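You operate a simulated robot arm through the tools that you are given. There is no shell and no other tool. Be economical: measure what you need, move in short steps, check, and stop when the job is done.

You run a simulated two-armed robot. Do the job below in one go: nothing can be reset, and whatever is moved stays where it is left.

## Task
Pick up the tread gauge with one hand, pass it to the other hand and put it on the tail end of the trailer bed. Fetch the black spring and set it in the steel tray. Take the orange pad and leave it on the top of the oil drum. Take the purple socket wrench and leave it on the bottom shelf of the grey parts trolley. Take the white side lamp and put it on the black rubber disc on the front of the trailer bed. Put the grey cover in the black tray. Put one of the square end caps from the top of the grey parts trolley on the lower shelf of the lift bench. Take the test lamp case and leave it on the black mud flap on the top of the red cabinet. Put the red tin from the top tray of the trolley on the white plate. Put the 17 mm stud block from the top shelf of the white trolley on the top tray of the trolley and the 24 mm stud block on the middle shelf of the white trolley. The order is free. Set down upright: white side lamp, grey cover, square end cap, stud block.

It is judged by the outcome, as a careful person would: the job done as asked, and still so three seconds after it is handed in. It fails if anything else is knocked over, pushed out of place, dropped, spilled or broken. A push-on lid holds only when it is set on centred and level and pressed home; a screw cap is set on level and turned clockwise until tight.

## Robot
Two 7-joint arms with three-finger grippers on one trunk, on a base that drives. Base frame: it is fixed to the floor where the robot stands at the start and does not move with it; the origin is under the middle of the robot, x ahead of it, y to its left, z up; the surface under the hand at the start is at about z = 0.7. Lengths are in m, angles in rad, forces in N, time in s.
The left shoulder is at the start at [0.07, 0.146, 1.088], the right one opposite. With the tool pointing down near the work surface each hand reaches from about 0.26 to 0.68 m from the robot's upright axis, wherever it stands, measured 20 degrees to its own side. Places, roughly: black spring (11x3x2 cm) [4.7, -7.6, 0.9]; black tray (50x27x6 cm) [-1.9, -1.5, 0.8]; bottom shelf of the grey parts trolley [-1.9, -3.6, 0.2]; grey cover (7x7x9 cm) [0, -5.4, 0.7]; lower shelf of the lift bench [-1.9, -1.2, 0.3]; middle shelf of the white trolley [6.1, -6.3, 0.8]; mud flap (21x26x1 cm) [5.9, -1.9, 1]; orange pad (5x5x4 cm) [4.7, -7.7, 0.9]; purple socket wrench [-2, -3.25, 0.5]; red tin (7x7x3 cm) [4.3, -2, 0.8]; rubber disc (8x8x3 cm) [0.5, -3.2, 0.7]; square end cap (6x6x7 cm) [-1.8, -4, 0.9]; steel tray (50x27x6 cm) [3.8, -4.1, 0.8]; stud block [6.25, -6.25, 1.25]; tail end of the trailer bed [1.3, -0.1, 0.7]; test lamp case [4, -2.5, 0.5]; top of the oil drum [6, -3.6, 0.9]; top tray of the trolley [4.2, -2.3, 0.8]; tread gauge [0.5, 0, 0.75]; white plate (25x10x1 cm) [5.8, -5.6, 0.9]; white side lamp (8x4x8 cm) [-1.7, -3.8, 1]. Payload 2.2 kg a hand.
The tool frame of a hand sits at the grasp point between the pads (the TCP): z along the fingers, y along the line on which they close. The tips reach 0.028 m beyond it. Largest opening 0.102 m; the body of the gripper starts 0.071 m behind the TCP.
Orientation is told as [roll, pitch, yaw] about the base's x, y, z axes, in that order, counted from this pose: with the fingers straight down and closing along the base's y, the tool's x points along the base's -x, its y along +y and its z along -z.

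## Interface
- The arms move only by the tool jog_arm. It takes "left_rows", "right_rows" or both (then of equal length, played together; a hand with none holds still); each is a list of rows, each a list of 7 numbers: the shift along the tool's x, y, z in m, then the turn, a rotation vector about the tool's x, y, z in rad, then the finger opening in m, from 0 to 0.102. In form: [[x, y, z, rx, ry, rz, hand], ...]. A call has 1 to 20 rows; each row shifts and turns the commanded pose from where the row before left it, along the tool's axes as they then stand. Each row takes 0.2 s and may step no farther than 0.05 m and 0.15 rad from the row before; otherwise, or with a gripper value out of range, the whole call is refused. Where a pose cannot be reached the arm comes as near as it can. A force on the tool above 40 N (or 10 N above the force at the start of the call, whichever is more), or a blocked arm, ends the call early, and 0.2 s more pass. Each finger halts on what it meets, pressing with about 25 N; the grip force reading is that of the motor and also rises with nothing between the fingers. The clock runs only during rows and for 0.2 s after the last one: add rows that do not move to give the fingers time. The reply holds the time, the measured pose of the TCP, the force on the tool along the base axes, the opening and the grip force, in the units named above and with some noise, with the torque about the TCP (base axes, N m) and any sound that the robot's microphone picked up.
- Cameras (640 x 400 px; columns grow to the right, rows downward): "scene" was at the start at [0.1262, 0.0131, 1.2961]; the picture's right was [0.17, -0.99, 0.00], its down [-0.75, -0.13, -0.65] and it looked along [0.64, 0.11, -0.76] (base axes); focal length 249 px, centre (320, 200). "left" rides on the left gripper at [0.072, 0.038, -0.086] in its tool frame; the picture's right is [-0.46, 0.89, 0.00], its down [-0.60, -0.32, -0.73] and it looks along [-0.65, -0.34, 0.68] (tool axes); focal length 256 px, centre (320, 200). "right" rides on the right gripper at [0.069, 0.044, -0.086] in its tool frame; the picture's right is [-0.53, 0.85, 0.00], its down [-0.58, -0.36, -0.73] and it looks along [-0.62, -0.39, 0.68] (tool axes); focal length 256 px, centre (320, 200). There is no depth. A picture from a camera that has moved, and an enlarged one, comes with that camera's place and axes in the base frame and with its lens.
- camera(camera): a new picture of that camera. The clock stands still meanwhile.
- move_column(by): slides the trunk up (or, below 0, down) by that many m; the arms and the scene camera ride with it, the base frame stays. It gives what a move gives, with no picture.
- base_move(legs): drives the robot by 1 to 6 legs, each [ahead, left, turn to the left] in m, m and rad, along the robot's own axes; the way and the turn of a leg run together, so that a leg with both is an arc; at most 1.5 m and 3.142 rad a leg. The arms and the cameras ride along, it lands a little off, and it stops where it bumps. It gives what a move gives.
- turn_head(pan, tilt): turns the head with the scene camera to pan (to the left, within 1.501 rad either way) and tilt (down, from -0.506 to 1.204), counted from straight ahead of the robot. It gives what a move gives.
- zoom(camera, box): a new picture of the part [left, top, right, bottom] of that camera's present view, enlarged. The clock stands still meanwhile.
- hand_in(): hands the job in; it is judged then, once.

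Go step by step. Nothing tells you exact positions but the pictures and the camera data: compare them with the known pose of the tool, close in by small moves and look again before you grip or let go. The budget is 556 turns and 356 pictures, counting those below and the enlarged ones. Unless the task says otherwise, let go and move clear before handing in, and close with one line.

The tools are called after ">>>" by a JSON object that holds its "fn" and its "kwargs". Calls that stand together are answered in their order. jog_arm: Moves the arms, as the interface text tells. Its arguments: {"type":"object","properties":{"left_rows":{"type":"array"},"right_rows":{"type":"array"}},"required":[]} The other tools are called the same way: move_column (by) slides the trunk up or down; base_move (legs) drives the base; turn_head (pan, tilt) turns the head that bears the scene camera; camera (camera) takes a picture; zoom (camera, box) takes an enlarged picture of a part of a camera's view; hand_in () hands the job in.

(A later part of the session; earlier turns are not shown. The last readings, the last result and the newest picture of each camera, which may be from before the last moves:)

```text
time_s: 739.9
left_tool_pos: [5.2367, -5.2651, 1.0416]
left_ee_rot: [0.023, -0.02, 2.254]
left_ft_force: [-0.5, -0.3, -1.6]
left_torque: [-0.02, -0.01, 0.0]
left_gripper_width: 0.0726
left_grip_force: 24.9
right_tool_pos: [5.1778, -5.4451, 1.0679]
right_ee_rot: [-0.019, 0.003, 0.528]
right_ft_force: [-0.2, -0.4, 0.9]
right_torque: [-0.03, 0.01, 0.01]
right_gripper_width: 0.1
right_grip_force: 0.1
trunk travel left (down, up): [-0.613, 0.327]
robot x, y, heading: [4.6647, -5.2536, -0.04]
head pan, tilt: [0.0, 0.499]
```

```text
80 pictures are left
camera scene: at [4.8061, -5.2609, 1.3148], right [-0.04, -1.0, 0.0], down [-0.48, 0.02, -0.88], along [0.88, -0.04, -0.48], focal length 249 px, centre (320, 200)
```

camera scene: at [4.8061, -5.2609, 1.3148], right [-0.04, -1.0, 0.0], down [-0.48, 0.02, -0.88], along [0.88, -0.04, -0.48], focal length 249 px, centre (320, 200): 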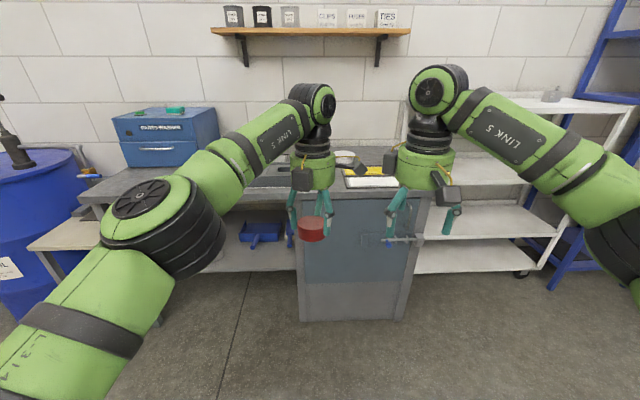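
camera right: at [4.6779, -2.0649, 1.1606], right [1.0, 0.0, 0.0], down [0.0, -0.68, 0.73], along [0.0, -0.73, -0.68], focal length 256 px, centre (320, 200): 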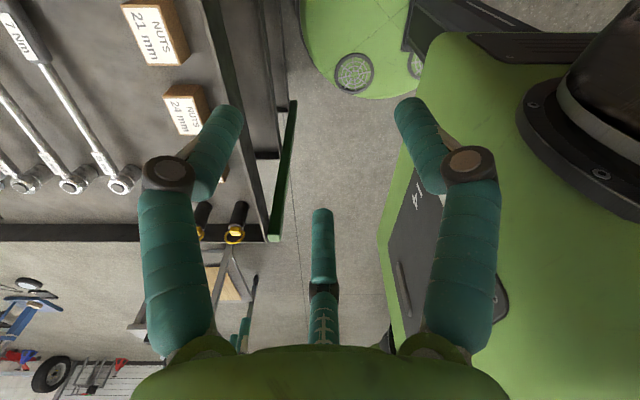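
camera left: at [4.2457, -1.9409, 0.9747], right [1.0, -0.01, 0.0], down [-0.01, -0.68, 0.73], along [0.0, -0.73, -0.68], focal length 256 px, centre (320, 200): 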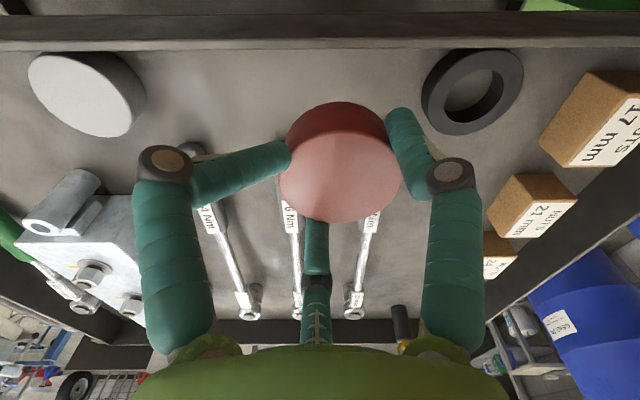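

>>> {"fn": "jog_arm", "kwargs": {"right_rows": [[0.0416, -0.003, 0, 0, 0, 0, 0.1], [0.0416, -0.003, 0, 0, 0, 0, 0.1], [0.0416, -0.003, 0, 0, 0, 0, 0.1], [0.0416, -0.003, 0, 0, 0, 0, 0.1], [0.0416, -0.003, 0, 0, 0, 0, 0.1], [0.0416, -0.003, 0, 0, 0, 0, 0.1], [0, 0, 0, 0, 0, 0, 0.1]]}}

>>> {"fn": "base_move", "kwargs": {"legs": [[0.42, -0.28, 0.04]]}}

>>> {"fn": "turn_head", "kwargs": {"pan": -0.1, "tilt": 0.65}}

>>> {"fn": "camera", "kwargs": {"camera": "scene"}}

>>> {"fn": "camera", "kwargs": {"camera": "left"}}

```text
time_s: 741.5
left_tool_pos: [5.2378, -5.2654, 1.042]
left_ee_rot: [0.022, -0.022, 2.253]
left_ft_force: [0.1, 0.3, -1.7]
left_torque: [-0.02, -0.01, 0.02]
left_gripper_width: 0.0723
left_grip_force: 24.7
right_tool_pos: [4.9739, -5.5848, 1.0683]
right_ee_rot: [-0.017, 0.003, 0.531]
right_ft_force: [-0.3, -0.1, -0.7]
right_torque: [-0.03, 0.02, 0.01]
right_gripper_width: 0.1001
right_grip_force: 0.1
trunk travel left (down, up): [-0.613, 0.327]
robot x, y, heading: [4.6669, -5.254, -0.042]
head pan, tilt: [0.0, 0.499]
```

```text
time_s: 744.5
left_tool_pos: [5.6498, -5.5341, 1.0425]
left_ee_rot: [0.023, -0.018, 2.292]
left_ft_force: [0.6, -0.4, -1.3]
left_torque: [0.03, -0.03, 0.0]
left_gripper_width: 0.0718
left_grip_force: 24.9
right_tool_pos: [5.399, -5.8646, 1.0689]
right_ee_rot: [-0.019, 0.001, 0.568]
right_ft_force: [-0.5, 0.6, -0.6]
right_torque: [0.02, -0.02, 0.01]
right_gripper_width: 0.1002
right_grip_force: 0.1
trunk travel left (down, up): [-0.613, 0.327]
robot x, y, heading: [5.0764, -5.5455, -0.002]
head pan, tilt: [0.0, 0.499]
```

```text
time_s: 745.2
left_tool_pos: [5.6497, -5.5346, 1.0404]
left_ee_rot: [0.024, -0.021, 2.293]
left_ft_force: [0.1, 0.5, -0.6]
left_torque: [0.02, 0.01, 0.0]
left_gripper_width: 0.0715
left_grip_force: 24.8
right_tool_pos: [5.3984, -5.8647, 1.0677]
right_ee_rot: [-0.019, 0.002, 0.568]
right_ft_force: [0.0, 0.1, -0.3]
right_torque: [0.01, 0.01, 0.03]
right_gripper_width: 0.1001
right_grip_force: 0.1
trunk travel left (down, up): [-0.613, 0.327]
robot x, y, heading: [5.0752, -5.5478, -0.004]
head pan, tilt: [-0.099, 0.649]
```

```text
79 pictures are left
camera scene: at [5.2151, -5.5552, 1.3015], right [-0.1, -0.99, 0.0], down [-0.6, 0.06, -0.8], along [0.79, -0.08, -0.6], focal length 249 px, centre (320, 200)
```

scene: 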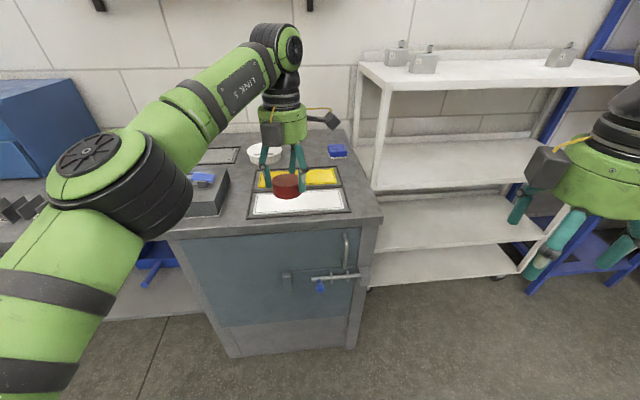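

```text
78 pictures are left
camera left: at [5.6723, -5.6131, 1.1275], right [-0.97, -0.24, 0.03], down [-0.14, 0.66, 0.74], along [-0.19, 0.71, -0.68], focal length 256 px, centre (320, 200)
```

left: 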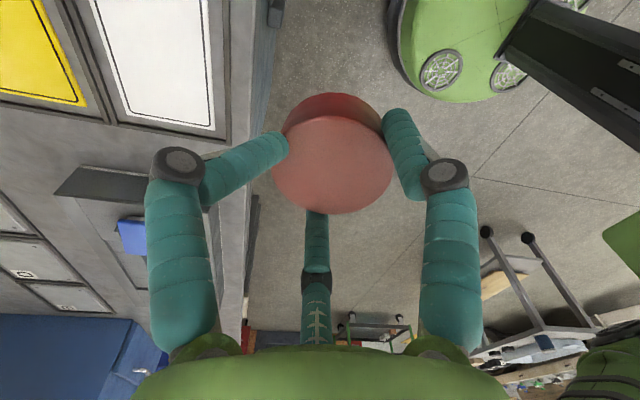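

>>> {"fn": "base_move", "kwargs": {"legs": [[0.15, -0.02, 0]]}}

>>> {"fn": "move_column", "kwargs": {"by": -0.08}}

>>> {"fn": "camera", "kwargs": {"camera": "left"}}

>>> {"fn": "zoom", "kwargs": {"camera": "scene", "box": [200, 120, 400, 245]}}

```text
time_s: 746.5
left_tool_pos: [5.7978, -5.5544, 1.0427]
left_ee_rot: [0.023, -0.02, 2.293]
left_ft_force: [0.0, -0.1, -0.3]
left_torque: [0.03, -0.01, 0.0]
left_gripper_width: 0.0715
left_grip_force: 25.0
right_tool_pos: [5.5472, -5.8847, 1.068]
right_ee_rot: [-0.021, 0.0, 0.569]
right_ft_force: [0.9, -0.3, 0.6]
right_torque: [0.04, -0.01, 0.0]
right_gripper_width: 0.1
right_grip_force: 0.0
trunk travel left (down, up): [-0.613, 0.327]
robot x, y, heading: [5.2321, -5.5671, -0.003]
head pan, tilt: [-0.099, 0.649]
```

```text
time_s: 747.7
left_tool_pos: [5.7985, -5.5534, 0.9622]
left_ee_rot: [0.024, -0.018, 2.291]
left_ft_force: [0.2, 0.5, -1.2]
left_torque: [-0.02, -0.02, -0.04]
left_gripper_width: 0.0708
left_grip_force: 24.1
right_tool_pos: [5.5482, -5.8852, 0.9891]
right_ee_rot: [-0.019, 0.001, 0.569]
right_ft_force: [-0.3, 0.5, 0.9]
right_torque: [-0.01, -0.03, 0.03]
right_gripper_width: 0.1001
right_grip_force: 0.0
trunk travel left (down, up): [-0.533, 0.407]
robot x, y, heading: [5.2286, -5.5666, -0.003]
head pan, tilt: [-0.099, 0.649]
```

```text
77 pictures are left
camera left: at [5.8211, -5.6331, 1.048], right [-0.97, -0.24, 0.03], down [-0.14, 0.66, 0.74], along [-0.19, 0.71, -0.68], focal length 256 px, centre (320, 200)
```

left: 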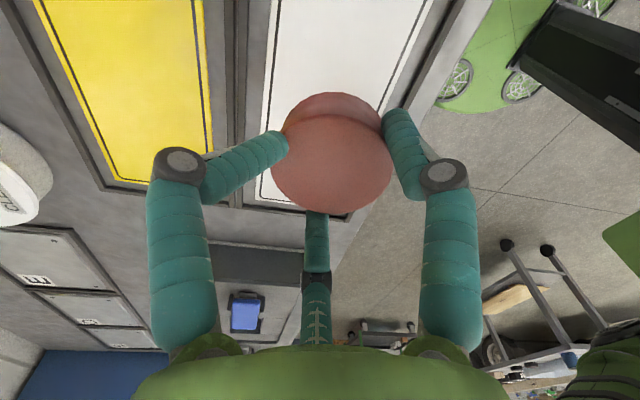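

```text
3.20 times, centred on (300, 182) of scene
camera zoom: at [5.364, -5.5753, 1.2215], right [-0.1, -0.99, 0.0], down [-0.6, 0.06, -0.8], along [0.79, -0.08, -0.6], focal length 796 px, centre (384, 256)
```

zoom: 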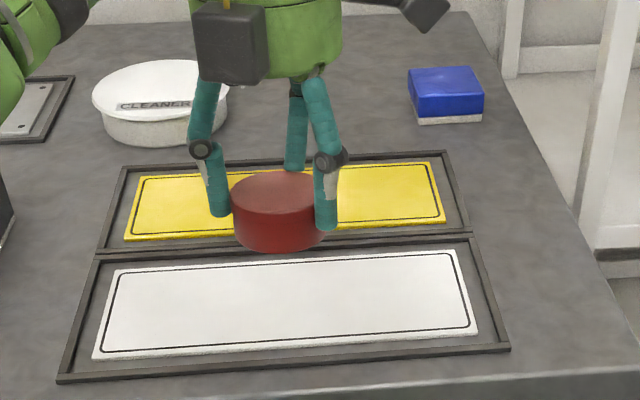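

>>> {"fn": "jog_arm", "kwargs": {"left_rows": [[-0.0053, 0.006, 0.02, 0, 0, 0, 0.03], [0, 0, 0.02, 0, 0, 0, 0.03], [0, 0, 0, 0, 0, 0, 0.03]]}}

>>> {"fn": "jog_arm", "kwargs": {"left_rows": [[0, 0, 0.01, 0, 0, 0, 0.03], [0, 0, 0, 0, 0, 0, 0.03]]}}

>>> {"fn": "zoom", "kwargs": {"camera": "scene", "box": [200, 120, 400, 245]}}

```text
time_s: 748.5
left_tool_pos: [5.7899, -5.5544, 0.9211]
left_ee_rot: [0.023, -0.02, 2.293]
left_ft_force: [-0.9, 0.1, -1.2]
left_torque: [0.01, -0.04, 0.0]
left_gripper_width: 0.0707
left_grip_force: 25.6
right_tool_pos: [5.5492, -5.8854, 0.9881]
right_ee_rot: [-0.018, -0.001, 0.569]
right_ft_force: [-0.5, 0.6, -0.3]
right_torque: [-0.01, 0.0, 0.0]
right_gripper_width: 0.0997
right_grip_force: 0.1
trunk travel left (down, up): [-0.533, 0.407]
robot x, y, heading: [5.2322, -5.5657, -0.003]
head pan, tilt: [-0.099, 0.649]
```

```text
time_s: 749.1
left_tool_pos: [5.7892, -5.5548, 0.9131]
left_ee_rot: [0.024, -0.02, 2.293]
left_ft_force: [0.2, -0.4, -1.7]
left_torque: [-0.03, -0.03, 0.02]
left_gripper_width: 0.0704
left_grip_force: 24.6
right_tool_pos: [5.5481, -5.8858, 0.989]
right_ee_rot: [-0.019, 0.001, 0.569]
right_ft_force: [-0.9, -0.7, -0.2]
right_torque: [0.01, -0.01, 0.0]
right_gripper_width: 0.0999
right_grip_force: 0.0
trunk travel left (down, up): [-0.533, 0.407]
robot x, y, heading: [5.2297, -5.5685, -0.003]
head pan, tilt: [-0.099, 0.649]
```

```text
3.20 times, centred on (300, 182) of scene
camera zoom: at [5.3639, -5.5754, 1.2215], right [-0.1, -0.99, 0.0], down [-0.6, 0.06, -0.8], along [0.79, -0.08, -0.6], focal length 796 px, centre (384, 256)
```

zoom: 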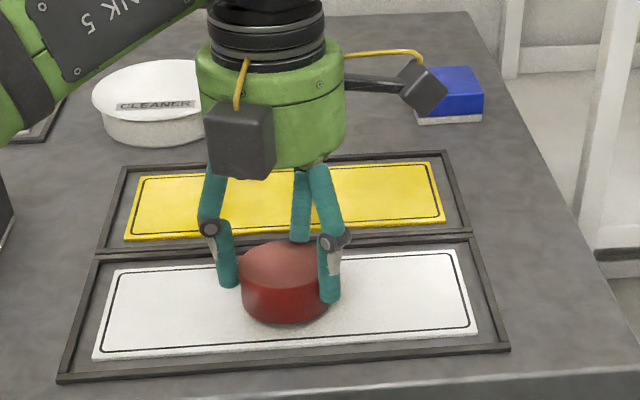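

>>> {"fn": "jog_arm", "kwargs": {"left_rows": [[0, 0, 0.007, 0, 0, 0, 0.03], [0, 0, 0, 0, 0, 0, 0.03]]}}

>>> {"fn": "jog_arm", "kwargs": {"left_rows": [[0, 0, 0.005, 0, 0, 0, 0.03], [0, 0, 0, 0, 0, 0, 0.03]]}}

```text
time_s: 749.7
left_tool_pos: [5.7892, -5.5545, 0.909]
left_ee_rot: [0.019, -0.014, 2.293]
left_ft_force: [4.4, 0.7, 18.0]
left_torque: [-0.02, -0.58, 0.03]
left_gripper_width: 0.0708
left_grip_force: 25.5
right_tool_pos: [5.5477, -5.8863, 0.9898]
right_ee_rot: [-0.022, 0.0, 0.567]
right_ft_force: [1.1, 0.7, -0.2]
right_torque: [-0.01, -0.02, 0.01]
right_gripper_width: 0.1001
right_grip_force: 0.0
trunk travel left (down, up): [-0.533, 0.407]
robot x, y, heading: [5.2256, -5.5662, -0.004]
head pan, tilt: [-0.099, 0.649]
```

```text
time_s: 750.3
left_tool_pos: [5.7868, -5.5553, 0.902]
left_ee_rot: [0.02, -0.017, 2.292]
left_ft_force: [5.2, -0.5, 21.0]
left_torque: [0.15, -0.1, 0.04]
left_gripper_width: 0.0743
left_grip_force: 24.9
right_tool_pos: [5.546, -5.8853, 0.9893]
right_ee_rot: [-0.02, -0.003, 0.57]
right_ft_force: [0.0, -0.7, 0.2]
right_torque: [0.02, 0.0, -0.01]
right_gripper_width: 0.0998
right_grip_force: 0.1
trunk travel left (down, up): [-0.533, 0.407]
robot x, y, heading: [5.2305, -5.5651, -0.004]
head pan, tilt: [-0.099, 0.649]
```

Contact. Release the tin and lift.

>>> {"fn": "jog_arm", "kwargs": {"left_rows": [[0, 0, -0.003, 0, 0, 0, 0.08], [0, 0, 0, 0, 0, 0, 0.095], [0, 0, 0, 0, 0, 0, 0.1], [0, 0, -0.03, 0, 0, 0, 0.1], [0, 0, -0.04, 0, 0, 0, 0.1], [0, 0, -0.04, 0, 0, 0, 0.1], [0, 0, -0.04, 0, 0, 0, 0.1], [0, 0, 0, 0, 0, 0, 0.1]]}}

>>> {"fn": "base_move", "kwargs": {"legs": [[-0.3, 0, 0]]}}

>>> {"fn": "camera", "kwargs": {"camera": "scene"}}

```text
time_s: 752.1
left_tool_pos: [5.7721, -5.5467, 1.0472]
left_ee_rot: [0.021, -0.022, 2.29]
left_ft_force: [0.4, 0.6, 0.6]
left_torque: [0.01, 0.03, -0.01]
left_gripper_width: 0.1
left_grip_force: 0.0
left hand out of reach, approached as far as the arm can: row 6, 7
right_tool_pos: [5.5488, -5.8853, 0.9883]
right_ee_rot: [-0.018, 0.001, 0.569]
right_ft_force: [-0.1, -0.3, -0.1]
right_torque: [0.0, 0.02, 0.0]
right_gripper_width: 0.1001
right_grip_force: 0.1
trunk travel left (down, up): [-0.533, 0.407]
robot x, y, heading: [5.2306, -5.5627, -0.003]
head pan, tilt: [-0.099, 0.649]
```

```text
time_s: 754.2
left_tool_pos: [5.4731, -5.5459, 1.048]
left_ee_rot: [0.022, -0.021, 2.291]
left_ft_force: [0.5, 0.3, 0.4]
left_torque: [-0.03, -0.02, -0.02]
left_gripper_width: 0.1
left_grip_force: 0.0
right_tool_pos: [5.2476, -5.8842, 0.9892]
right_ee_rot: [-0.018, 0.002, 0.567]
right_ft_force: [-0.5, -0.4, 0.3]
right_torque: [0.02, 0.01, -0.01]
right_gripper_width: 0.1001
right_grip_force: 0.0
trunk travel left (down, up): [-0.533, 0.407]
robot x, y, heading: [4.9259, -5.5619, -0.005]
head pan, tilt: [-0.099, 0.649]
```

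```text
74 pictures are left
camera scene: at [5.0633, -5.5748, 1.2215], right [-0.1, -0.99, 0.0], down [-0.6, 0.06, -0.8], along [0.79, -0.08, -0.6], focal length 249 px, centre (320, 200)
```

scene: 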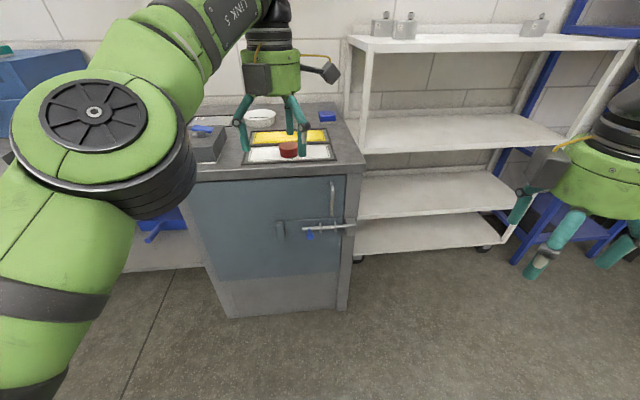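

>>> {"fn": "jog_arm", "kwargs": {"left_rows": [[0, 0, 0, 0, 0, 0.145, 0.1], [0, 0, 0, 0, 0, 0.145, 0.1], [0, 0, 0, 0, 0, 0.145, 0.1], [0, 0, 0, 0, 0, 0.145, 0.1], [0, 0, 0, 0, 0, 0.145, 0.1], [0, 0, 0, 0, 0, 0.145, 0.1], [0, 0, 0, 0, 0, 0.145, 0.1], [0, 0, 0, 0, 0, 0.145, 0.1], [0, 0, 0, 0, 0, 0.145, 0.1], [0, 0, 0, 0, 0, 0.145, 0.1], [0, 0, 0, 0, 0, 0.145, 0.1], [0, 0, 0, 0, 0, 0.145, 0.1], [0, 0, 0, 0, 0, 0.065, 0.1], [0, 0, 0, 0, 0, 0, 0.1]]}}

>>> {"fn": "base_move", "kwargs": {"legs": [[-0.05, -0.8, 0.005]]}}

>>> {"fn": "move_column", "kwargs": {"by": 0.38}}

>>> {"fn": "turn_head", "kwargs": {"pan": 0, "tilt": 0.35}}

>>> {"fn": "camera", "kwargs": {"camera": "scene"}}

```text
time_s: 757.2
left_tool_pos: [5.4725, -5.5457, 1.0484]
left_ee_rot: [0.015, 0.024, 0.483]
left_ft_force: [0.0, 0.0, -0.3]
left_torque: [0.0, 0.0, 0.01]
left_gripper_width: 0.0998
left_grip_force: 0.0
right_tool_pos: [5.2472, -5.8844, 0.9891]
right_ee_rot: [-0.019, 0.0, 0.568]
right_ft_force: [-0.7, -0.1, -0.6]
right_torque: [0.01, 0.02, 0.02]
right_gripper_width: 0.1001
right_grip_force: 0.1
trunk travel left (down, up): [-0.533, 0.407]
robot x, y, heading: [4.9297, -5.562, -0.006]
head pan, tilt: [-0.099, 0.649]
```

```text
time_s: 761.5
left_tool_pos: [5.4255, -6.3408, 1.0487]
left_ee_rot: [0.014, 0.024, 0.498]
left_ft_force: [-0.6, -0.3, -0.7]
left_torque: [0.0, 0.02, 0.02]
left_gripper_width: 0.1
left_grip_force: 0.0
right_tool_pos: [5.2039, -6.6842, 0.9886]
right_ee_rot: [-0.018, 0.0, 0.581]
right_ft_force: [-1.2, -0.5, 0.5]
right_torque: [-0.02, 0.0, 0.01]
right_gripper_width: 0.0999
right_grip_force: 0.0
trunk travel left (down, up): [-0.533, 0.407]
robot x, y, heading: [4.8826, -6.3692, 0.011]
head pan, tilt: [-0.099, 0.649]
```

```text
time_s: 765.1
left_tool_pos: [5.4251, -6.3435, 1.4281]
left_ee_rot: [0.013, 0.024, 0.497]
left_ft_force: [0.7, 0.0, 0.3]
left_torque: [0.01, 0.01, 0.0]
left_gripper_width: 0.1002
left_grip_force: 0.1
right_tool_pos: [5.2051, -6.6852, 1.3685]
right_ee_rot: [-0.02, 0.0, 0.581]
right_ft_force: [-1.3, -0.5, 0.2]
right_torque: [0.02, -0.01, -0.01]
right_gripper_width: 0.0998
right_grip_force: 0.0
trunk travel left (down, up): [-0.913, 0.027]
robot x, y, heading: [4.8844, -6.37, 0.009]
head pan, tilt: [-0.099, 0.649]
```

```text
time_s: 765.9
left_tool_pos: [5.4256, -6.3434, 1.4278]
left_ee_rot: [0.014, 0.024, 0.498]
left_ft_force: [0.8, 0.0, 0.2]
left_torque: [-0.03, 0.0, 0.01]
left_gripper_width: 0.1001
left_grip_force: 0.0
right_tool_pos: [5.2057, -6.6844, 1.3672]
right_ee_rot: [-0.018, 0.0, 0.582]
right_ft_force: [-0.4, -0.2, 0.2]
right_torque: [-0.01, 0.02, -0.01]
right_gripper_width: 0.0998
right_grip_force: 0.1
trunk travel left (down, up): [-0.913, 0.027]
robot x, y, heading: [4.8834, -6.3696, 0.01]
head pan, tilt: [0.0, 0.351]
```

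```text
73 pictures are left
camera scene: at [5.0235, -6.3685, 1.6285], right [0.01, -1.0, 0.0], down [-0.34, 0.0, -0.94], along [0.94, 0.01, -0.34], focal length 249 px, centre (320, 200)
```

scene: 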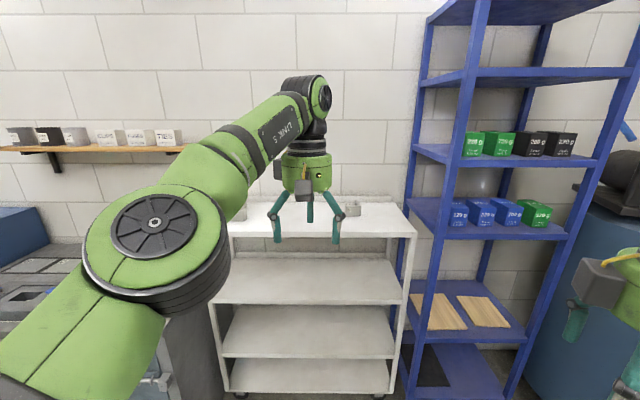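

>>> {"fn": "jog_arm", "kwargs": {"left_rows": [[0.007, 0.0475, 0, 0, 0, 0, 0.1], [0.007, 0.0475, 0, 0, 0, 0, 0.1], [0.007, 0.0475, 0, 0, 0, 0, 0.1], [0.007, 0.0475, 0, 0, 0, 0, 0.1], [0.007, 0.0475, 0, 0, 0, 0, 0.1], [0.007, 0.0475, 0, 0, 0, 0, 0.1], [0, 0, 0, 0, 0, 0, 0.1]]}}

>>> {"fn": "zoom", "kwargs": {"camera": "scene", "box": [200, 170, 440, 320]}}

```text
time_s: 767.5
left_tool_pos: [5.2525, -6.1126, 1.432]
left_ee_rot: [0.016, 0.024, 0.498]
left_ft_force: [0.4, -0.8, 0.1]
left_torque: [-0.02, 0.01, -0.02]
left_gripper_width: 0.1
left_grip_force: 0.0
right_tool_pos: [5.2049, -6.6848, 1.3677]
right_ee_rot: [-0.018, 0.002, 0.581]
right_ft_force: [-0.4, 0.0, 0.3]
right_torque: [-0.01, 0.04, 0.02]
right_gripper_width: 0.1001
right_grip_force: 0.1
trunk travel left (down, up): [-0.913, 0.027]
robot x, y, heading: [4.8812, -6.3689, 0.01]
head pan, tilt: [0.0, 0.351]
```

```text
2.67 times, centred on (320, 245) of scene
camera zoom: at [5.0242, -6.3693, 1.6285], right [0.01, -1.0, 0.0], down [-0.34, 0.0, -0.94], along [0.94, 0.01, -0.34], focal length 663 px, centre (320, 80)
```

zoom: 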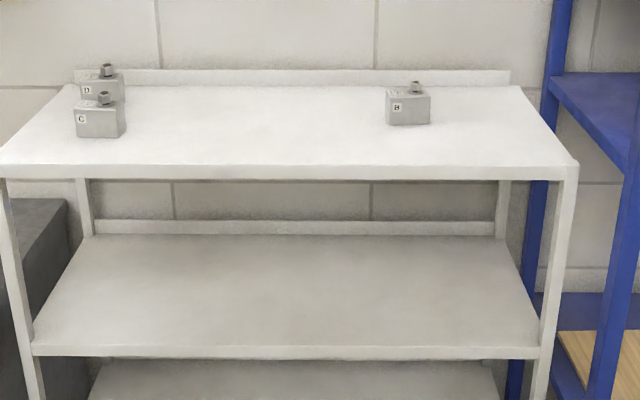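

>>> {"fn": "base_move", "kwargs": {"legs": [[0.42, 0.08, 0]]}}

>>> {"fn": "turn_head", "kwargs": {"pan": 0.4, "tilt": 0.6}}

>>> {"fn": "camera", "kwargs": {"camera": "scene"}}

```text
time_s: 770.2
left_tool_pos: [5.6704, -6.0289, 1.4326]
left_ee_rot: [0.014, 0.023, 0.498]
left_ft_force: [-0.6, -0.1, -0.4]
left_torque: [0.02, -0.03, 0.02]
left_gripper_width: 0.0999
left_grip_force: 0.1
right_tool_pos: [5.6225, -6.6015, 1.3684]
right_ee_rot: [-0.018, -0.003, 0.582]
right_ft_force: [-0.8, -0.3, 0.1]
right_torque: [-0.03, -0.04, -0.02]
right_gripper_width: 0.0999
right_grip_force: 0.0
trunk travel left (down, up): [-0.913, 0.027]
robot x, y, heading: [5.3012, -6.2859, 0.011]
head pan, tilt: [0.0, 0.351]
```

```text
time_s: 771.0
left_tool_pos: [5.673, -6.028, 1.4327]
left_ee_rot: [0.014, 0.024, 0.499]
left_ft_force: [0.7, 0.2, -0.4]
left_torque: [0.01, 0.03, 0.0]
left_gripper_width: 0.1001
left_grip_force: 0.0
right_tool_pos: [5.6246, -6.6003, 1.3688]
right_ee_rot: [-0.02, 0.002, 0.58]
right_ft_force: [-0.2, 0.2, -0.4]
right_torque: [-0.05, 0.01, -0.01]
right_gripper_width: 0.1
right_grip_force: 0.1
trunk travel left (down, up): [-0.913, 0.027]
robot x, y, heading: [5.2984, -6.2865, 0.009]
head pan, tilt: [0.4, 0.6]
```

```text
71 pictures are left
camera scene: at [5.432, -6.2498, 1.6057], right [0.4, -0.92, 0.0], down [-0.52, -0.22, -0.83], along [0.76, 0.33, -0.56], focal length 249 px, centre (320, 200)
```

scene: 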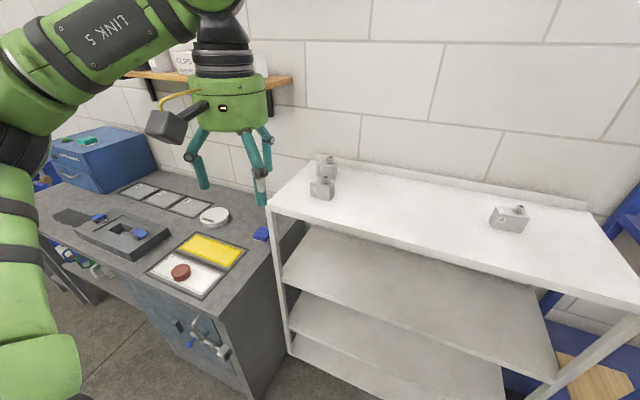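

Tin sits on the white plate. Zoom in on the stud blocks to compare the hex nut sizes.

>>> {"fn": "zoom", "kwargs": {"camera": "scene", "box": [300, 148, 356, 208]}}

>>> {"fn": "zoom", "kwargs": {"camera": "scene", "box": [480, 190, 540, 245]}}

```text
6.67 times, centred on (328, 178) of scene
camera zoom: at [5.432, -6.2498, 1.6057], right [0.4, -0.92, 0.0], down [-0.52, -0.22, -0.83], along [0.76, 0.33, -0.56], focal length 1658 px, centre (267, 347)
```

zoom: 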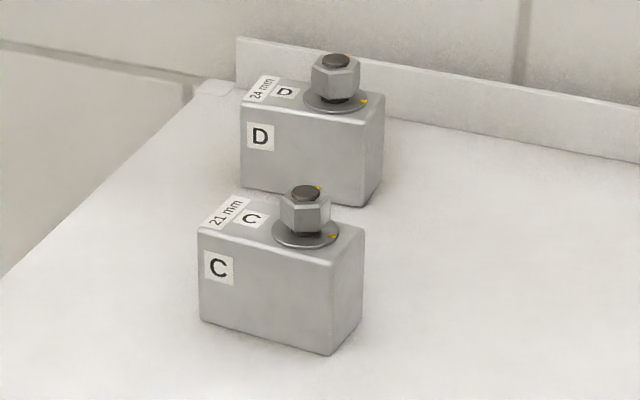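

```text
7.27 times, centred on (510, 218) of scene
camera zoom: at [5.432, -6.2498, 1.6057], right [0.4, -0.92, 0.0], down [-0.52, -0.22, -0.83], along [0.76, 0.33, -0.56], focal length 1809 px, centre (-1062, 73)
```

zoom: 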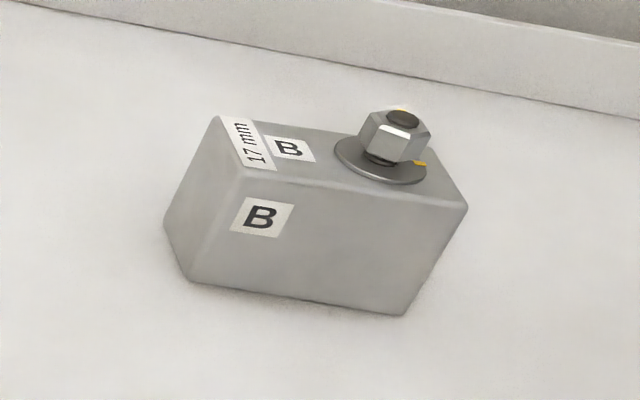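

D is 24 mm (back left), B is 17 mm (right). Move in with the left over D and the right over B.

>>> {"fn": "base_move", "kwargs": {"legs": [[0.3, 0.085, -0.01]]}}

>>> {"fn": "jog_arm", "kwargs": {"left_rows": [[-0.0354, -0.0187, 0, 0.015, -0.024, 0, 0.1], [-0.0354, -0.0187, 0, 0, 0, 0, 0.1], [-0.0354, -0.0187, 0, 0, 0, 0, 0.1], [-0.0354, -0.0187, 0, 0, 0, 0, 0.1], [-0.03, -0.016, 0, 0, 0, 0, 0.1], [0, 0, 0.05, 0, 0, 0, 0.1], [0, 0, 0.04, 0, 0, 0, 0.1], [0, 0, 0, 0, 0, 0, 0.1]], "right_rows": [[-0.0336, -0.0218, 0, -0.019, 0, 0, 0.1], [-0.0336, -0.0218, 0, 0, 0, 0, 0.1], [-0.0336, -0.0218, 0, 0, 0, 0, 0.1], [-0.0336, -0.0218, 0, 0, 0, 0, 0.1], [-0.03, -0.0195, 0, 0, 0, 0, 0.1], [0, 0, 0.03, 0, 0, 0, 0.1], [0, 0, 0, 0, 0, 0, 0.1], [0, 0, 0, 0, 0, 0, 0.1]]}}

>>> {"fn": "camera", "kwargs": {"camera": "left"}}

>>> {"fn": "camera", "kwargs": {"camera": "right"}}

```text
time_s: 773.1
left_tool_pos: [5.9713, -5.9483, 1.4345]
left_ee_rot: [0.014, 0.021, 0.485]
left_ft_force: [0.5, -0.8, -0.2]
left_torque: [-0.01, -0.07, -0.04]
left_gripper_width: 0.0999
left_grip_force: 0.1
right_tool_pos: [5.918, -6.5187, 1.3697]
right_ee_rot: [-0.02, -0.003, 0.568]
right_ft_force: [-0.1, 0.1, -0.2]
right_torque: [0.0, -0.04, -0.02]
right_gripper_width: 0.0998
right_grip_force: 0.1
trunk travel left (down, up): [-0.913, 0.027]
robot x, y, heading: [5.6033, -6.2014, -0.002]
head pan, tilt: [0.4, 0.6]
```

```text
time_s: 774.9
left_tool_pos: [6.1708, -5.9484, 1.3428]
left_ee_rot: [0.0, 0.0, 0.487]
left_ft_force: [0.1, 0.3, 0.2]
left_torque: [0.03, 0.03, -0.02]
left_gripper_width: 0.0996
left_grip_force: 0.1
right_tool_pos: [6.085, -6.4849, 1.3272]
right_ee_rot: [0.0, 0.001, 0.568]
right_ft_force: [0.0, 0.1, 0.3]
right_torque: [0.01, 0.01, 0.03]
right_gripper_width: 0.0999
right_grip_force: 0.0
right hand out of reach, approached as far as the arm can: row 4, 5
trunk travel left (down, up): [-0.913, 0.027]
robot x, y, heading: [5.5992, -6.2022, -0.001]
head pan, tilt: [0.4, 0.6]
```

```text
68 pictures are left
camera left: at [6.0893, -5.9471, 1.4278], right [0.0, 1.0, 0.0], down [0.68, 0.0, 0.73], along [0.73, 0.0, -0.68], focal length 256 px, centre (320, 200)
```

left: 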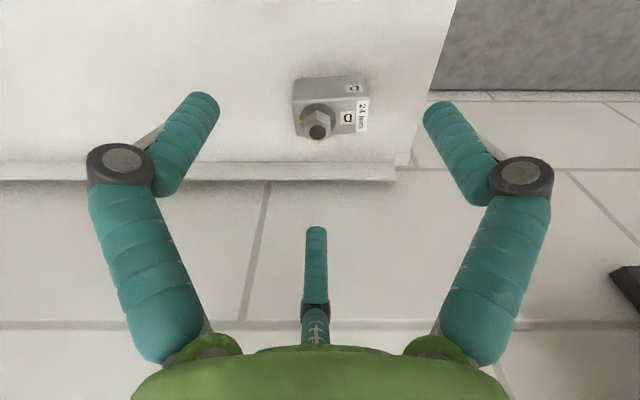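

```text
67 pictures are left
camera right: at [6.0037, -6.4855, 1.4131], right [-0.01, 1.0, 0.0], down [0.68, 0.0, 0.73], along [0.73, 0.0, -0.68], focal length 256 px, centre (320, 200)
```

right: 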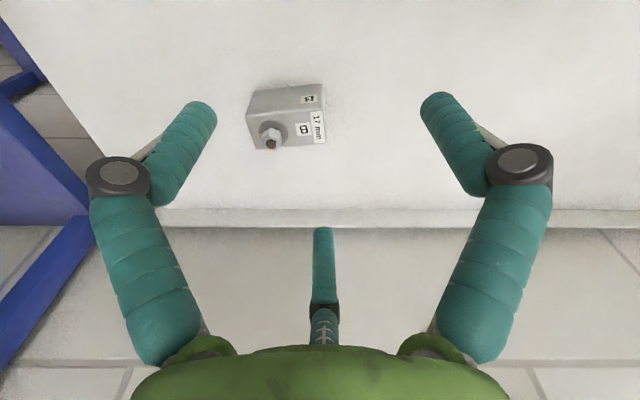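

>>> {"fn": "base_move", "kwargs": {"legs": [[0.04, 0, 0]]}}

>>> {"fn": "jog_arm", "kwargs": {"left_rows": [[-0.001, 0.0124, 0, 0, 0, 0, 0.08], [0, 0, 0.04, 0, 0, 0, 0.07], [0, 0, 0.04, 0, 0, 0, 0.07], [0, 0, 0, 0, 0, 0, 0.07]]}}

>>> {"fn": "camera", "kwargs": {"camera": "left"}}

```text
time_s: 775.8
left_tool_pos: [6.1996, -5.9478, 1.3481]
left_ee_rot: [-0.004, -0.008, 0.485]
left_ft_force: [-2.0, 0.2, -0.2]
left_torque: [0.0, -0.13, 0.0]
left_gripper_width: 0.0999
left_grip_force: 0.1
right_tool_pos: [6.115, -6.4842, 1.3325]
right_ee_rot: [-0.005, -0.006, 0.57]
right_ft_force: [-1.6, 0.0, 0.2]
right_torque: [-0.02, -0.12, -0.01]
right_gripper_width: 0.1001
right_grip_force: 0.0
trunk travel left (down, up): [-0.913, 0.027]
robot x, y, heading: [5.6396, -6.1989, -0.0]
head pan, tilt: [0.4, 0.6]
```

```text
time_s: 776.8
left_tool_pos: [6.208, -5.9362, 1.2605]
left_ee_rot: [-0.004, 0.002, 0.484]
left_ft_force: [1.3, 0.2, 0.4]
left_torque: [0.02, 0.02, 0.02]
left_gripper_width: 0.0703
left_grip_force: 0.1
right_tool_pos: [6.1264, -6.4846, 1.3279]
right_ee_rot: [-0.001, 0.001, 0.568]
right_ft_force: [-0.3, 0.4, 0.3]
right_torque: [0.02, 0.07, 0.05]
right_gripper_width: 0.1003
right_grip_force: 0.0
trunk travel left (down, up): [-0.913, 0.027]
robot x, y, heading: [5.6406, -6.1985, -0.002]
head pan, tilt: [0.4, 0.6]
```

```text
66 pictures are left
camera left: at [6.1262, -5.9357, 1.3471], right [0.0, 1.0, 0.0], down [0.68, 0.0, 0.73], along [0.73, 0.0, -0.68], focal length 256 px, centre (320, 200)
```

left: 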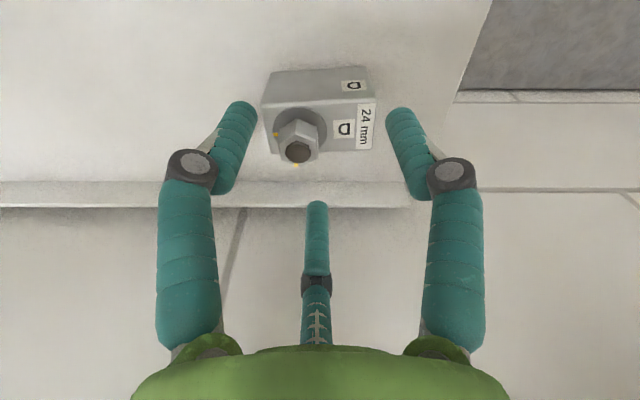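

>>> {"fn": "jog_arm", "kwargs": {"left_rows": [[-0.0071, -0.0037, 0, 0, 0, 0, 0.066], [0, 0, 0.03, 0, 0, 0, 0.066], [0, 0, 0.025, 0, 0, 0, 0.066], [0, 0, 0.012, 0, 0, 0, 0.066], [0, 0, 0, 0, 0, 0, 0.066]]}}

>>> {"fn": "camera", "kwargs": {"camera": "left"}}

```text
time_s: 778.0
left_tool_pos: [6.2136, -5.9367, 1.1933]
left_ee_rot: [-0.001, 0.003, 0.483]
left_ft_force: [1.0, 3.3, 3.7]
left_torque: [0.05, 0.07, -0.03]
left_gripper_width: 0.0776
left_grip_force: 2.0
right_tool_pos: [6.1258, -6.4835, 1.3257]
right_ee_rot: [0.0, 0.004, 0.569]
right_ft_force: [0.1, -1.0, -0.8]
right_torque: [0.01, 0.02, 0.03]
right_gripper_width: 0.0999
right_grip_force: 0.0
trunk travel left (down, up): [-0.913, 0.027]
robot x, y, heading: [5.6387, -6.1969, -0.001]
head pan, tilt: [0.4, 0.6]
```

```text
65 pictures are left
camera left: at [6.1326, -5.9357, 1.28], right [0.0, 1.0, 0.0], down [0.68, 0.0, 0.73], along [0.73, 0.0, -0.68], focal length 256 px, centre (320, 200)
```

left: 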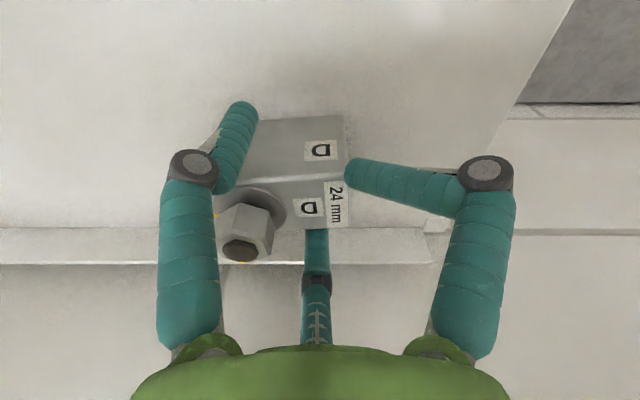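

>>> {"fn": "jog_arm", "kwargs": {"left_rows": [[0, 0, -0.03, 0, 0, 0, 0.08], [0, 0, -0.03, 0, 0, 0, 0.07], [0, 0, 0, 0, 0, 0, 0.056], [0, 0, 0, 0, 0, 0, 0.056]]}}

>>> {"fn": "camera", "kwargs": {"camera": "left"}}

```text
time_s: 779.0
left_tool_pos: [6.2137, -5.9353, 1.256]
left_ee_rot: [-0.001, 0.0, 0.484]
left_ft_force: [0.1, -0.1, 0.3]
left_torque: [0.01, 0.0, 0.0]
left_gripper_width: 0.0562
left_grip_force: 0.1
right_tool_pos: [6.1248, -6.4839, 1.3287]
right_ee_rot: [0.001, 0.0, 0.568]
right_ft_force: [-0.6, 0.3, -0.2]
right_torque: [0.0, 0.01, 0.03]
right_gripper_width: 0.1
right_grip_force: 0.0
trunk travel left (down, up): [-0.913, 0.027]
robot x, y, heading: [5.6386, -6.1994, -0.004]
head pan, tilt: [0.4, 0.6]
```

```text
64 pictures are left
camera left: at [6.1316, -5.9354, 1.3415], right [0.0, 1.0, 0.0], down [0.68, 0.0, 0.73], along [0.73, 0.0, -0.68], focal length 256 px, centre (320, 200)
```

left: 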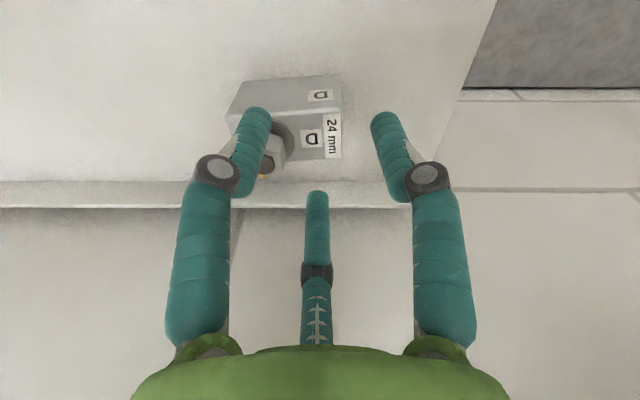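

>>> {"fn": "jog_arm", "kwargs": {"left_rows": [[0.0064, -0.0212, 0, 0, 0, 0, 0.056], [0, 0, 0.03, 0, 0, 0, 0.056], [0, 0, 0, 0, 0, 0, 0.056]]}}

>>> {"fn": "camera", "kwargs": {"camera": "left"}}

```text
time_s: 779.8
left_tool_pos: [6.2169, -5.9564, 1.2253]
left_ee_rot: [-0.004, -0.001, 0.485]
left_ft_force: [0.2, 0.0, 0.1]
left_torque: [-0.01, 0.0, -0.03]
left_gripper_width: 0.0562
left_grip_force: 0.0
right_tool_pos: [6.1224, -6.4834, 1.3275]
right_ee_rot: [-0.002, -0.001, 0.568]
right_ft_force: [0.1, 0.4, 0.5]
right_torque: [-0.01, -0.02, 0.01]
right_gripper_width: 0.1001
right_grip_force: 0.0
trunk travel left (down, up): [-0.913, 0.027]
robot x, y, heading: [5.6381, -6.1979, -0.002]
head pan, tilt: [0.4, 0.6]
```

```text
63 pictures are left
camera left: at [6.1355, -5.9562, 1.312], right [0.0, 1.0, 0.0], down [0.68, 0.0, 0.73], along [0.73, 0.0, -0.68], focal length 256 px, centre (320, 200)
```

left: 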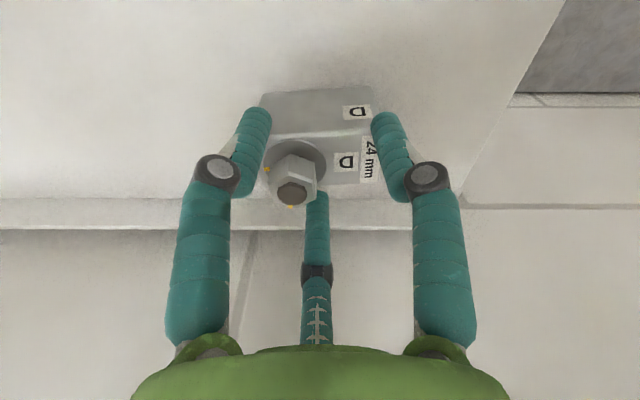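

>>> {"fn": "jog_arm", "kwargs": {"left_rows": [[-0.0032, -0.0017, 0, 0, 0, 0, 0.053], [0, 0, 0.012, 0, 0, 0, 0.053], [0, 0, 0.012, 0, 0, 0, 0.053], [0, 0, 0.01, 0, 0, 0, 0.053], [0, 0, 0, 0, 0, 0, 0.053]]}}

>>> {"fn": "camera", "kwargs": {"camera": "left"}}

```text
time_s: 780.6
left_tool_pos: [6.219, -5.9547, 1.2202]
left_ee_rot: [-0.018, -0.022, 0.488]
left_ft_force: [-5.0, 0.5, 18.3]
left_torque: [0.2, 0.22, 0.04]
left_gripper_width: 0.0021
left_grip_force: 25.3
right_tool_pos: [6.12, -6.4823, 1.3303]
right_ee_rot: [-0.004, -0.002, 0.57]
right_ft_force: [0.1, -0.1, 0.5]
right_torque: [-0.07, 0.0, -0.02]
right_gripper_width: 0.1001
right_grip_force: 0.0
trunk travel left (down, up): [-0.913, 0.027]
robot x, y, heading: [5.642, -6.1987, 0.001]
head pan, tilt: [0.4, 0.6]
stopped in row 3 (left hand): the force on the tool passed its limit at 52 N (the readings are from after the stop); the commanded pose is now the measured one
```

```text
62 pictures are left
camera left: at [6.1365, -5.9544, 1.3044], right [0.0, 1.0, 0.0], down [0.66, 0.0, 0.75], along [0.75, 0.0, -0.66], focal length 256 px, centre (320, 200)
```

left: 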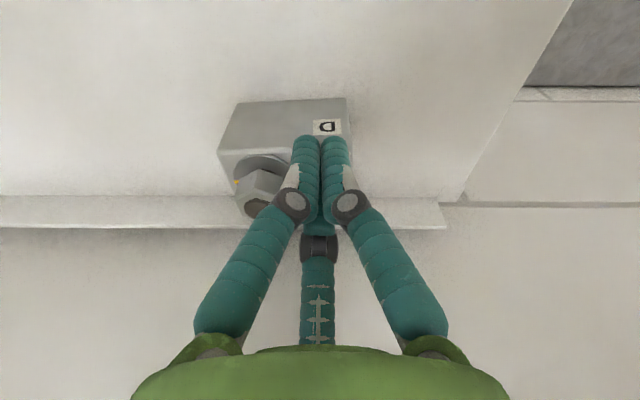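

>>> {"fn": "jog_arm", "kwargs": {"left_rows": [[0, 0, -0.04, 0.018, 0.022, 0, 0.05], [0, 0, -0.04, 0, 0, 0, 0.05], [0, 0, 0, 0, 0, -0.145, 0.05], [0, 0, 0, 0, 0, -0.145, 0.05], [0, 0, 0, 0, 0, -0.145, 0.05], [0, 0, 0, 0, 0, -0.145, 0.05], [0, 0, 0, 0, 0, -0.145, 0.05], [0, 0, 0, 0, 0, -0.145, 0.05], [0, 0, 0, 0, 0, -0.145, 0.05], [0, 0, 0, 0, 0, -0.145, 0.05], [0, 0, 0, 0, 0, -0.145, 0.05], [0, 0, 0, 0, 0, -0.145, 0.05], [0, 0, 0, 0, 0, -0.125, 0.05], [0, 0, 0, 0, 0, 0, 0.05]]}}

>>> {"fn": "camera", "kwargs": {"camera": "left"}}

```text
time_s: 783.6
left_tool_pos: [6.2222, -5.9537, 1.2961]
left_ee_rot: [0.004, 0.03, 2.062]
left_ft_force: [0.2, 0.7, -1.2]
left_torque: [-0.01, -0.02, -0.01]
left_gripper_width: 0.05
left_grip_force: 0.0
right_tool_pos: [6.1238, -6.4849, 1.3279]
right_ee_rot: [-0.001, -0.001, 0.568]
right_ft_force: [-0.2, 0.7, 1.4]
right_torque: [0.02, -0.03, 0.0]
right_gripper_width: 0.1
right_grip_force: 0.0
trunk travel left (down, up): [-0.913, 0.027]
robot x, y, heading: [5.6401, -6.1972, -0.003]
head pan, tilt: [0.4, 0.6]
```

```text
61 pictures are left
camera left: at [6.2234, -6.033, 1.3841], right [-1.0, -0.01, -0.01], down [-0.01, 0.7, 0.71], along [0.0, 0.71, -0.7], focal length 256 px, centre (320, 200)
```

left: 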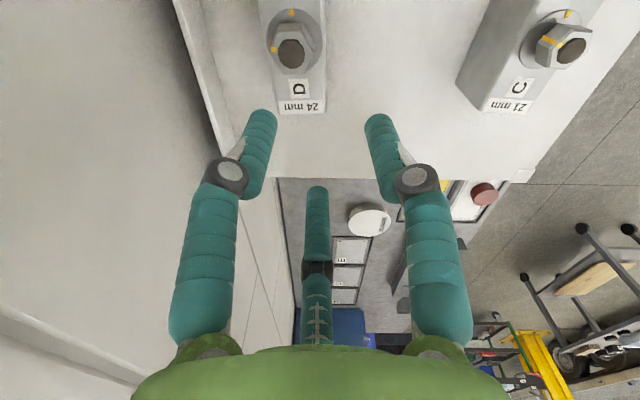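

>>> {"fn": "jog_arm", "kwargs": {"left_rows": [[0.0244, -0.0074, 0, 0.004, -0.03, 0, 0.056], [0, 0, 0.04, 0, 0, 0, 0.056], [0, 0, 0.03, 0, 0, 0, 0.056], [0, 0, 0, 0, 0, 0, 0.056]]}}

>>> {"fn": "camera", "kwargs": {"camera": "left"}}

```text
time_s: 784.6
left_tool_pos: [6.2413, -5.9722, 1.2257]
left_ee_rot: [-0.002, 0.0, 2.06]
left_ft_force: [-0.5, -0.6, 0.4]
left_torque: [0.04, 0.0, -0.01]
left_gripper_width: 0.0559
left_grip_force: 0.0
right_tool_pos: [6.1245, -6.4843, 1.327]
right_ee_rot: [0.001, 0.001, 0.569]
right_ft_force: [0.5, 0.1, 0.3]
right_torque: [0.01, 0.01, 0.02]
right_gripper_width: 0.1
right_grip_force: 0.0
trunk travel left (down, up): [-0.913, 0.027]
robot x, y, heading: [5.6396, -6.199, -0.0]
head pan, tilt: [0.4, 0.6]
```

```text
60 pictures are left
camera left: at [6.242, -6.0542, 1.3125], right [-1.0, -0.01, 0.0], down [-0.01, 0.68, 0.73], along [0.0, 0.73, -0.68], focal length 256 px, centre (320, 200)
```

left: 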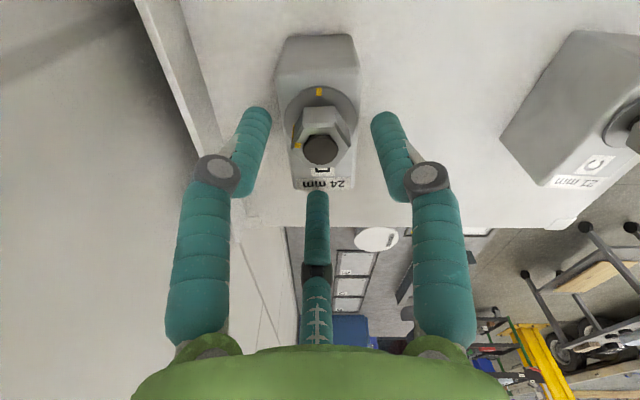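

>>> {"fn": "jog_arm", "kwargs": {"left_rows": [[0, 0, 0.02, 0, 0, 0, 0.056], [0, 0, 0.018, 0, 0, 0, 0.056], [0, 0, 0, 0, 0, 0, 0.04], [0, 0, 0, 0, 0, 0, 0.03], [0, 0, 0, 0, 0, 0, 0.02], [0, 0, 0, 0, 0, 0, 0.02]]}}

>>> {"fn": "jog_arm", "kwargs": {"left_rows": [[0, 0, -0.02, 0, 0, 0, 0.02], [0, 0, -0.04, 0, 0, 0, 0.02], [0, 0, -0.04, 0, 0, 0, 0.02], [0, 0, 0, 0, 0, 0, 0.02]]}}

>>> {"fn": "camera", "kwargs": {"camera": "left"}}

```text
time_s: 785.1
left_tool_pos: [6.2434, -5.9682, 1.2134]
left_ee_rot: [-0.026, 0.01, 2.067]
left_ft_force: [-3.0, 2.9, 9.2]
left_torque: [0.28, -0.04, 0.09]
left_gripper_width: 0.0646
left_grip_force: 2.3
right_tool_pos: [6.121, -6.4808, 1.3297]
right_ee_rot: [-0.002, -0.002, 0.57]
right_ft_force: [-0.7, -0.5, -0.4]
right_torque: [-0.06, 0.01, 0.0]
right_gripper_width: 0.0999
right_grip_force: 0.0
trunk travel left (down, up): [-0.913, 0.027]
robot x, y, heading: [5.6402, -6.2025, 0.002]
head pan, tilt: [0.4, 0.6]
stopped in row 2 (left hand): the force on the tool passed its limit at 42 N (the readings are from after the stop); the commanded pose is now the measured one
```

```text
time_s: 786.1
left_tool_pos: [6.2436, -5.9696, 1.3081]
left_ee_rot: [-0.019, 0.006, 2.067]
left_ft_force: [-0.5, 0.1, -4.0]
left_torque: [0.09, 0.04, -0.02]
left_gripper_width: 0.0527
left_grip_force: 25.2
right_tool_pos: [6.1272, -6.4841, 1.3262]
right_ee_rot: [-0.001, 0.003, 0.568]
right_ft_force: [0.3, 0.0, -0.8]
right_torque: [0.04, 0.01, 0.02]
right_gripper_width: 0.1001
right_grip_force: 0.2
trunk travel left (down, up): [-0.913, 0.027]
robot x, y, heading: [5.6434, -6.196, 0.001]
head pan, tilt: [0.4, 0.6]
```

```text
59 pictures are left
camera left: at [6.243, -6.051, 1.3942], right [-1.0, -0.01, -0.02], down [-0.02, 0.68, 0.73], along [0.01, 0.73, -0.68], focal length 256 px, centre (320, 200)
```

left: 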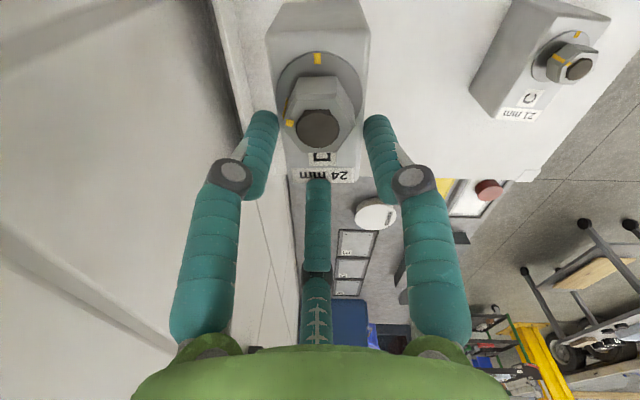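

The 24 mm block is in the left hand. Back out, lower, and set it on the middle shelf.

>>> {"fn": "base_move", "kwargs": {"legs": [[-0.42, 0, 0], [0, -0.25, 0]]}}

>>> {"fn": "jog_arm", "kwargs": {"right_rows": [[0.04, 0.018, 0, 0, 0, 0, 0.1], [0.04, 0.018, 0, 0, 0, 0, 0.1], [0.04, 0.018, 0, 0, 0, 0, 0.1], [0.04, 0.018, 0, 0, 0, 0, 0.1], [0, 0, 0, 0, 0, 0, 0.1]]}}

>>> {"fn": "move_column", "kwargs": {"by": -0.38}}

>>> {"fn": "turn_head", "kwargs": {"pan": 0.2, "tilt": 0.45}}

>>> {"fn": "camera", "kwargs": {"camera": "scene"}}

```text
time_s: 790.1
left_tool_pos: [5.821, -6.2102, 1.3081]
left_ee_rot: [-0.019, 0.011, 2.072]
left_ft_force: [-0.6, 0.8, -4.5]
left_torque: [0.07, 0.01, -0.01]
left_gripper_width: 0.0527
left_grip_force: 25.0
right_tool_pos: [5.7069, -6.7265, 1.3307]
right_ee_rot: [-0.005, 0.002, 0.575]
right_ft_force: [-0.3, 0.0, 0.0]
right_torque: [-0.02, 0.03, 0.01]
right_gripper_width: 0.0999
right_grip_force: 0.1
trunk travel left (down, up): [-0.913, 0.027]
robot x, y, heading: [5.2208, -6.4483, 0.002]
head pan, tilt: [0.4, 0.6]
```

```text
time_s: 791.3
left_tool_pos: [5.8213, -6.214, 1.3091]
left_ee_rot: [-0.022, 0.01, 2.073]
left_ft_force: [0.2, 0.1, -3.4]
left_torque: [0.07, -0.01, -0.04]
left_gripper_width: 0.0527
left_grip_force: 25.4
right_tool_pos: [5.5316, -6.7558, 1.329]
right_ee_rot: [0.001, 0.001, 0.574]
right_ft_force: [0.6, 0.9, -0.7]
right_torque: [0.03, -0.03, -0.01]
right_gripper_width: 0.1002
right_grip_force: 0.1
trunk travel left (down, up): [-0.913, 0.027]
robot x, y, heading: [5.2207, -6.4505, 0.004]
head pan, tilt: [0.4, 0.6]
```

```text
time_s: 795.0
left_tool_pos: [5.8203, -6.2145, 0.9278]
left_ee_rot: [-0.022, 0.009, 2.071]
left_ft_force: [-0.1, 0.2, -5.5]
left_torque: [0.03, -0.01, 0.03]
left_gripper_width: 0.0524
left_grip_force: 25.3
right_tool_pos: [5.5317, -6.7568, 0.9498]
right_ee_rot: [0.001, 0.0, 0.575]
right_ft_force: [0.5, -1.1, 0.6]
right_torque: [-0.04, 0.01, -0.03]
right_gripper_width: 0.1
right_grip_force: 0.1
trunk travel left (down, up): [-0.533, 0.407]
robot x, y, heading: [5.2199, -6.4457, 0.002]
head pan, tilt: [0.4, 0.6]
```

```text
time_s: 795.7
left_tool_pos: [5.821, -6.2143, 0.9277]
left_ee_rot: [-0.019, 0.01, 2.072]
left_ft_force: [-0.3, 0.2, -5.5]
left_torque: [0.05, 0.0, 0.0]
left_gripper_width: 0.0525
left_grip_force: 25.6
right_tool_pos: [5.5321, -6.757, 0.9504]
right_ee_rot: [-0.001, 0.001, 0.574]
right_ft_force: [-0.6, -0.2, 0.2]
right_torque: [0.0, 0.01, 0.03]
right_gripper_width: 0.0999
right_grip_force: 0.1
trunk travel left (down, up): [-0.533, 0.407]
robot x, y, heading: [5.2206, -6.4494, -0.001]
head pan, tilt: [0.201, 0.45]
```

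```text
58 pictures are left
camera scene: at [5.36, -6.4289, 1.2392], right [0.2, -0.98, 0.0], down [-0.43, -0.09, -0.9], along [0.88, 0.18, -0.44], focal length 249 px, centre (320, 200)
```

scene: 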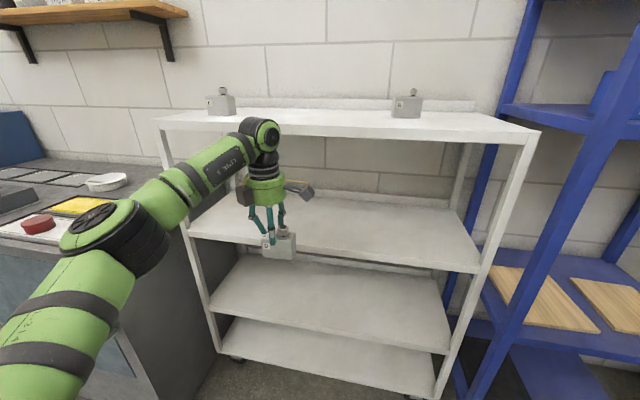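

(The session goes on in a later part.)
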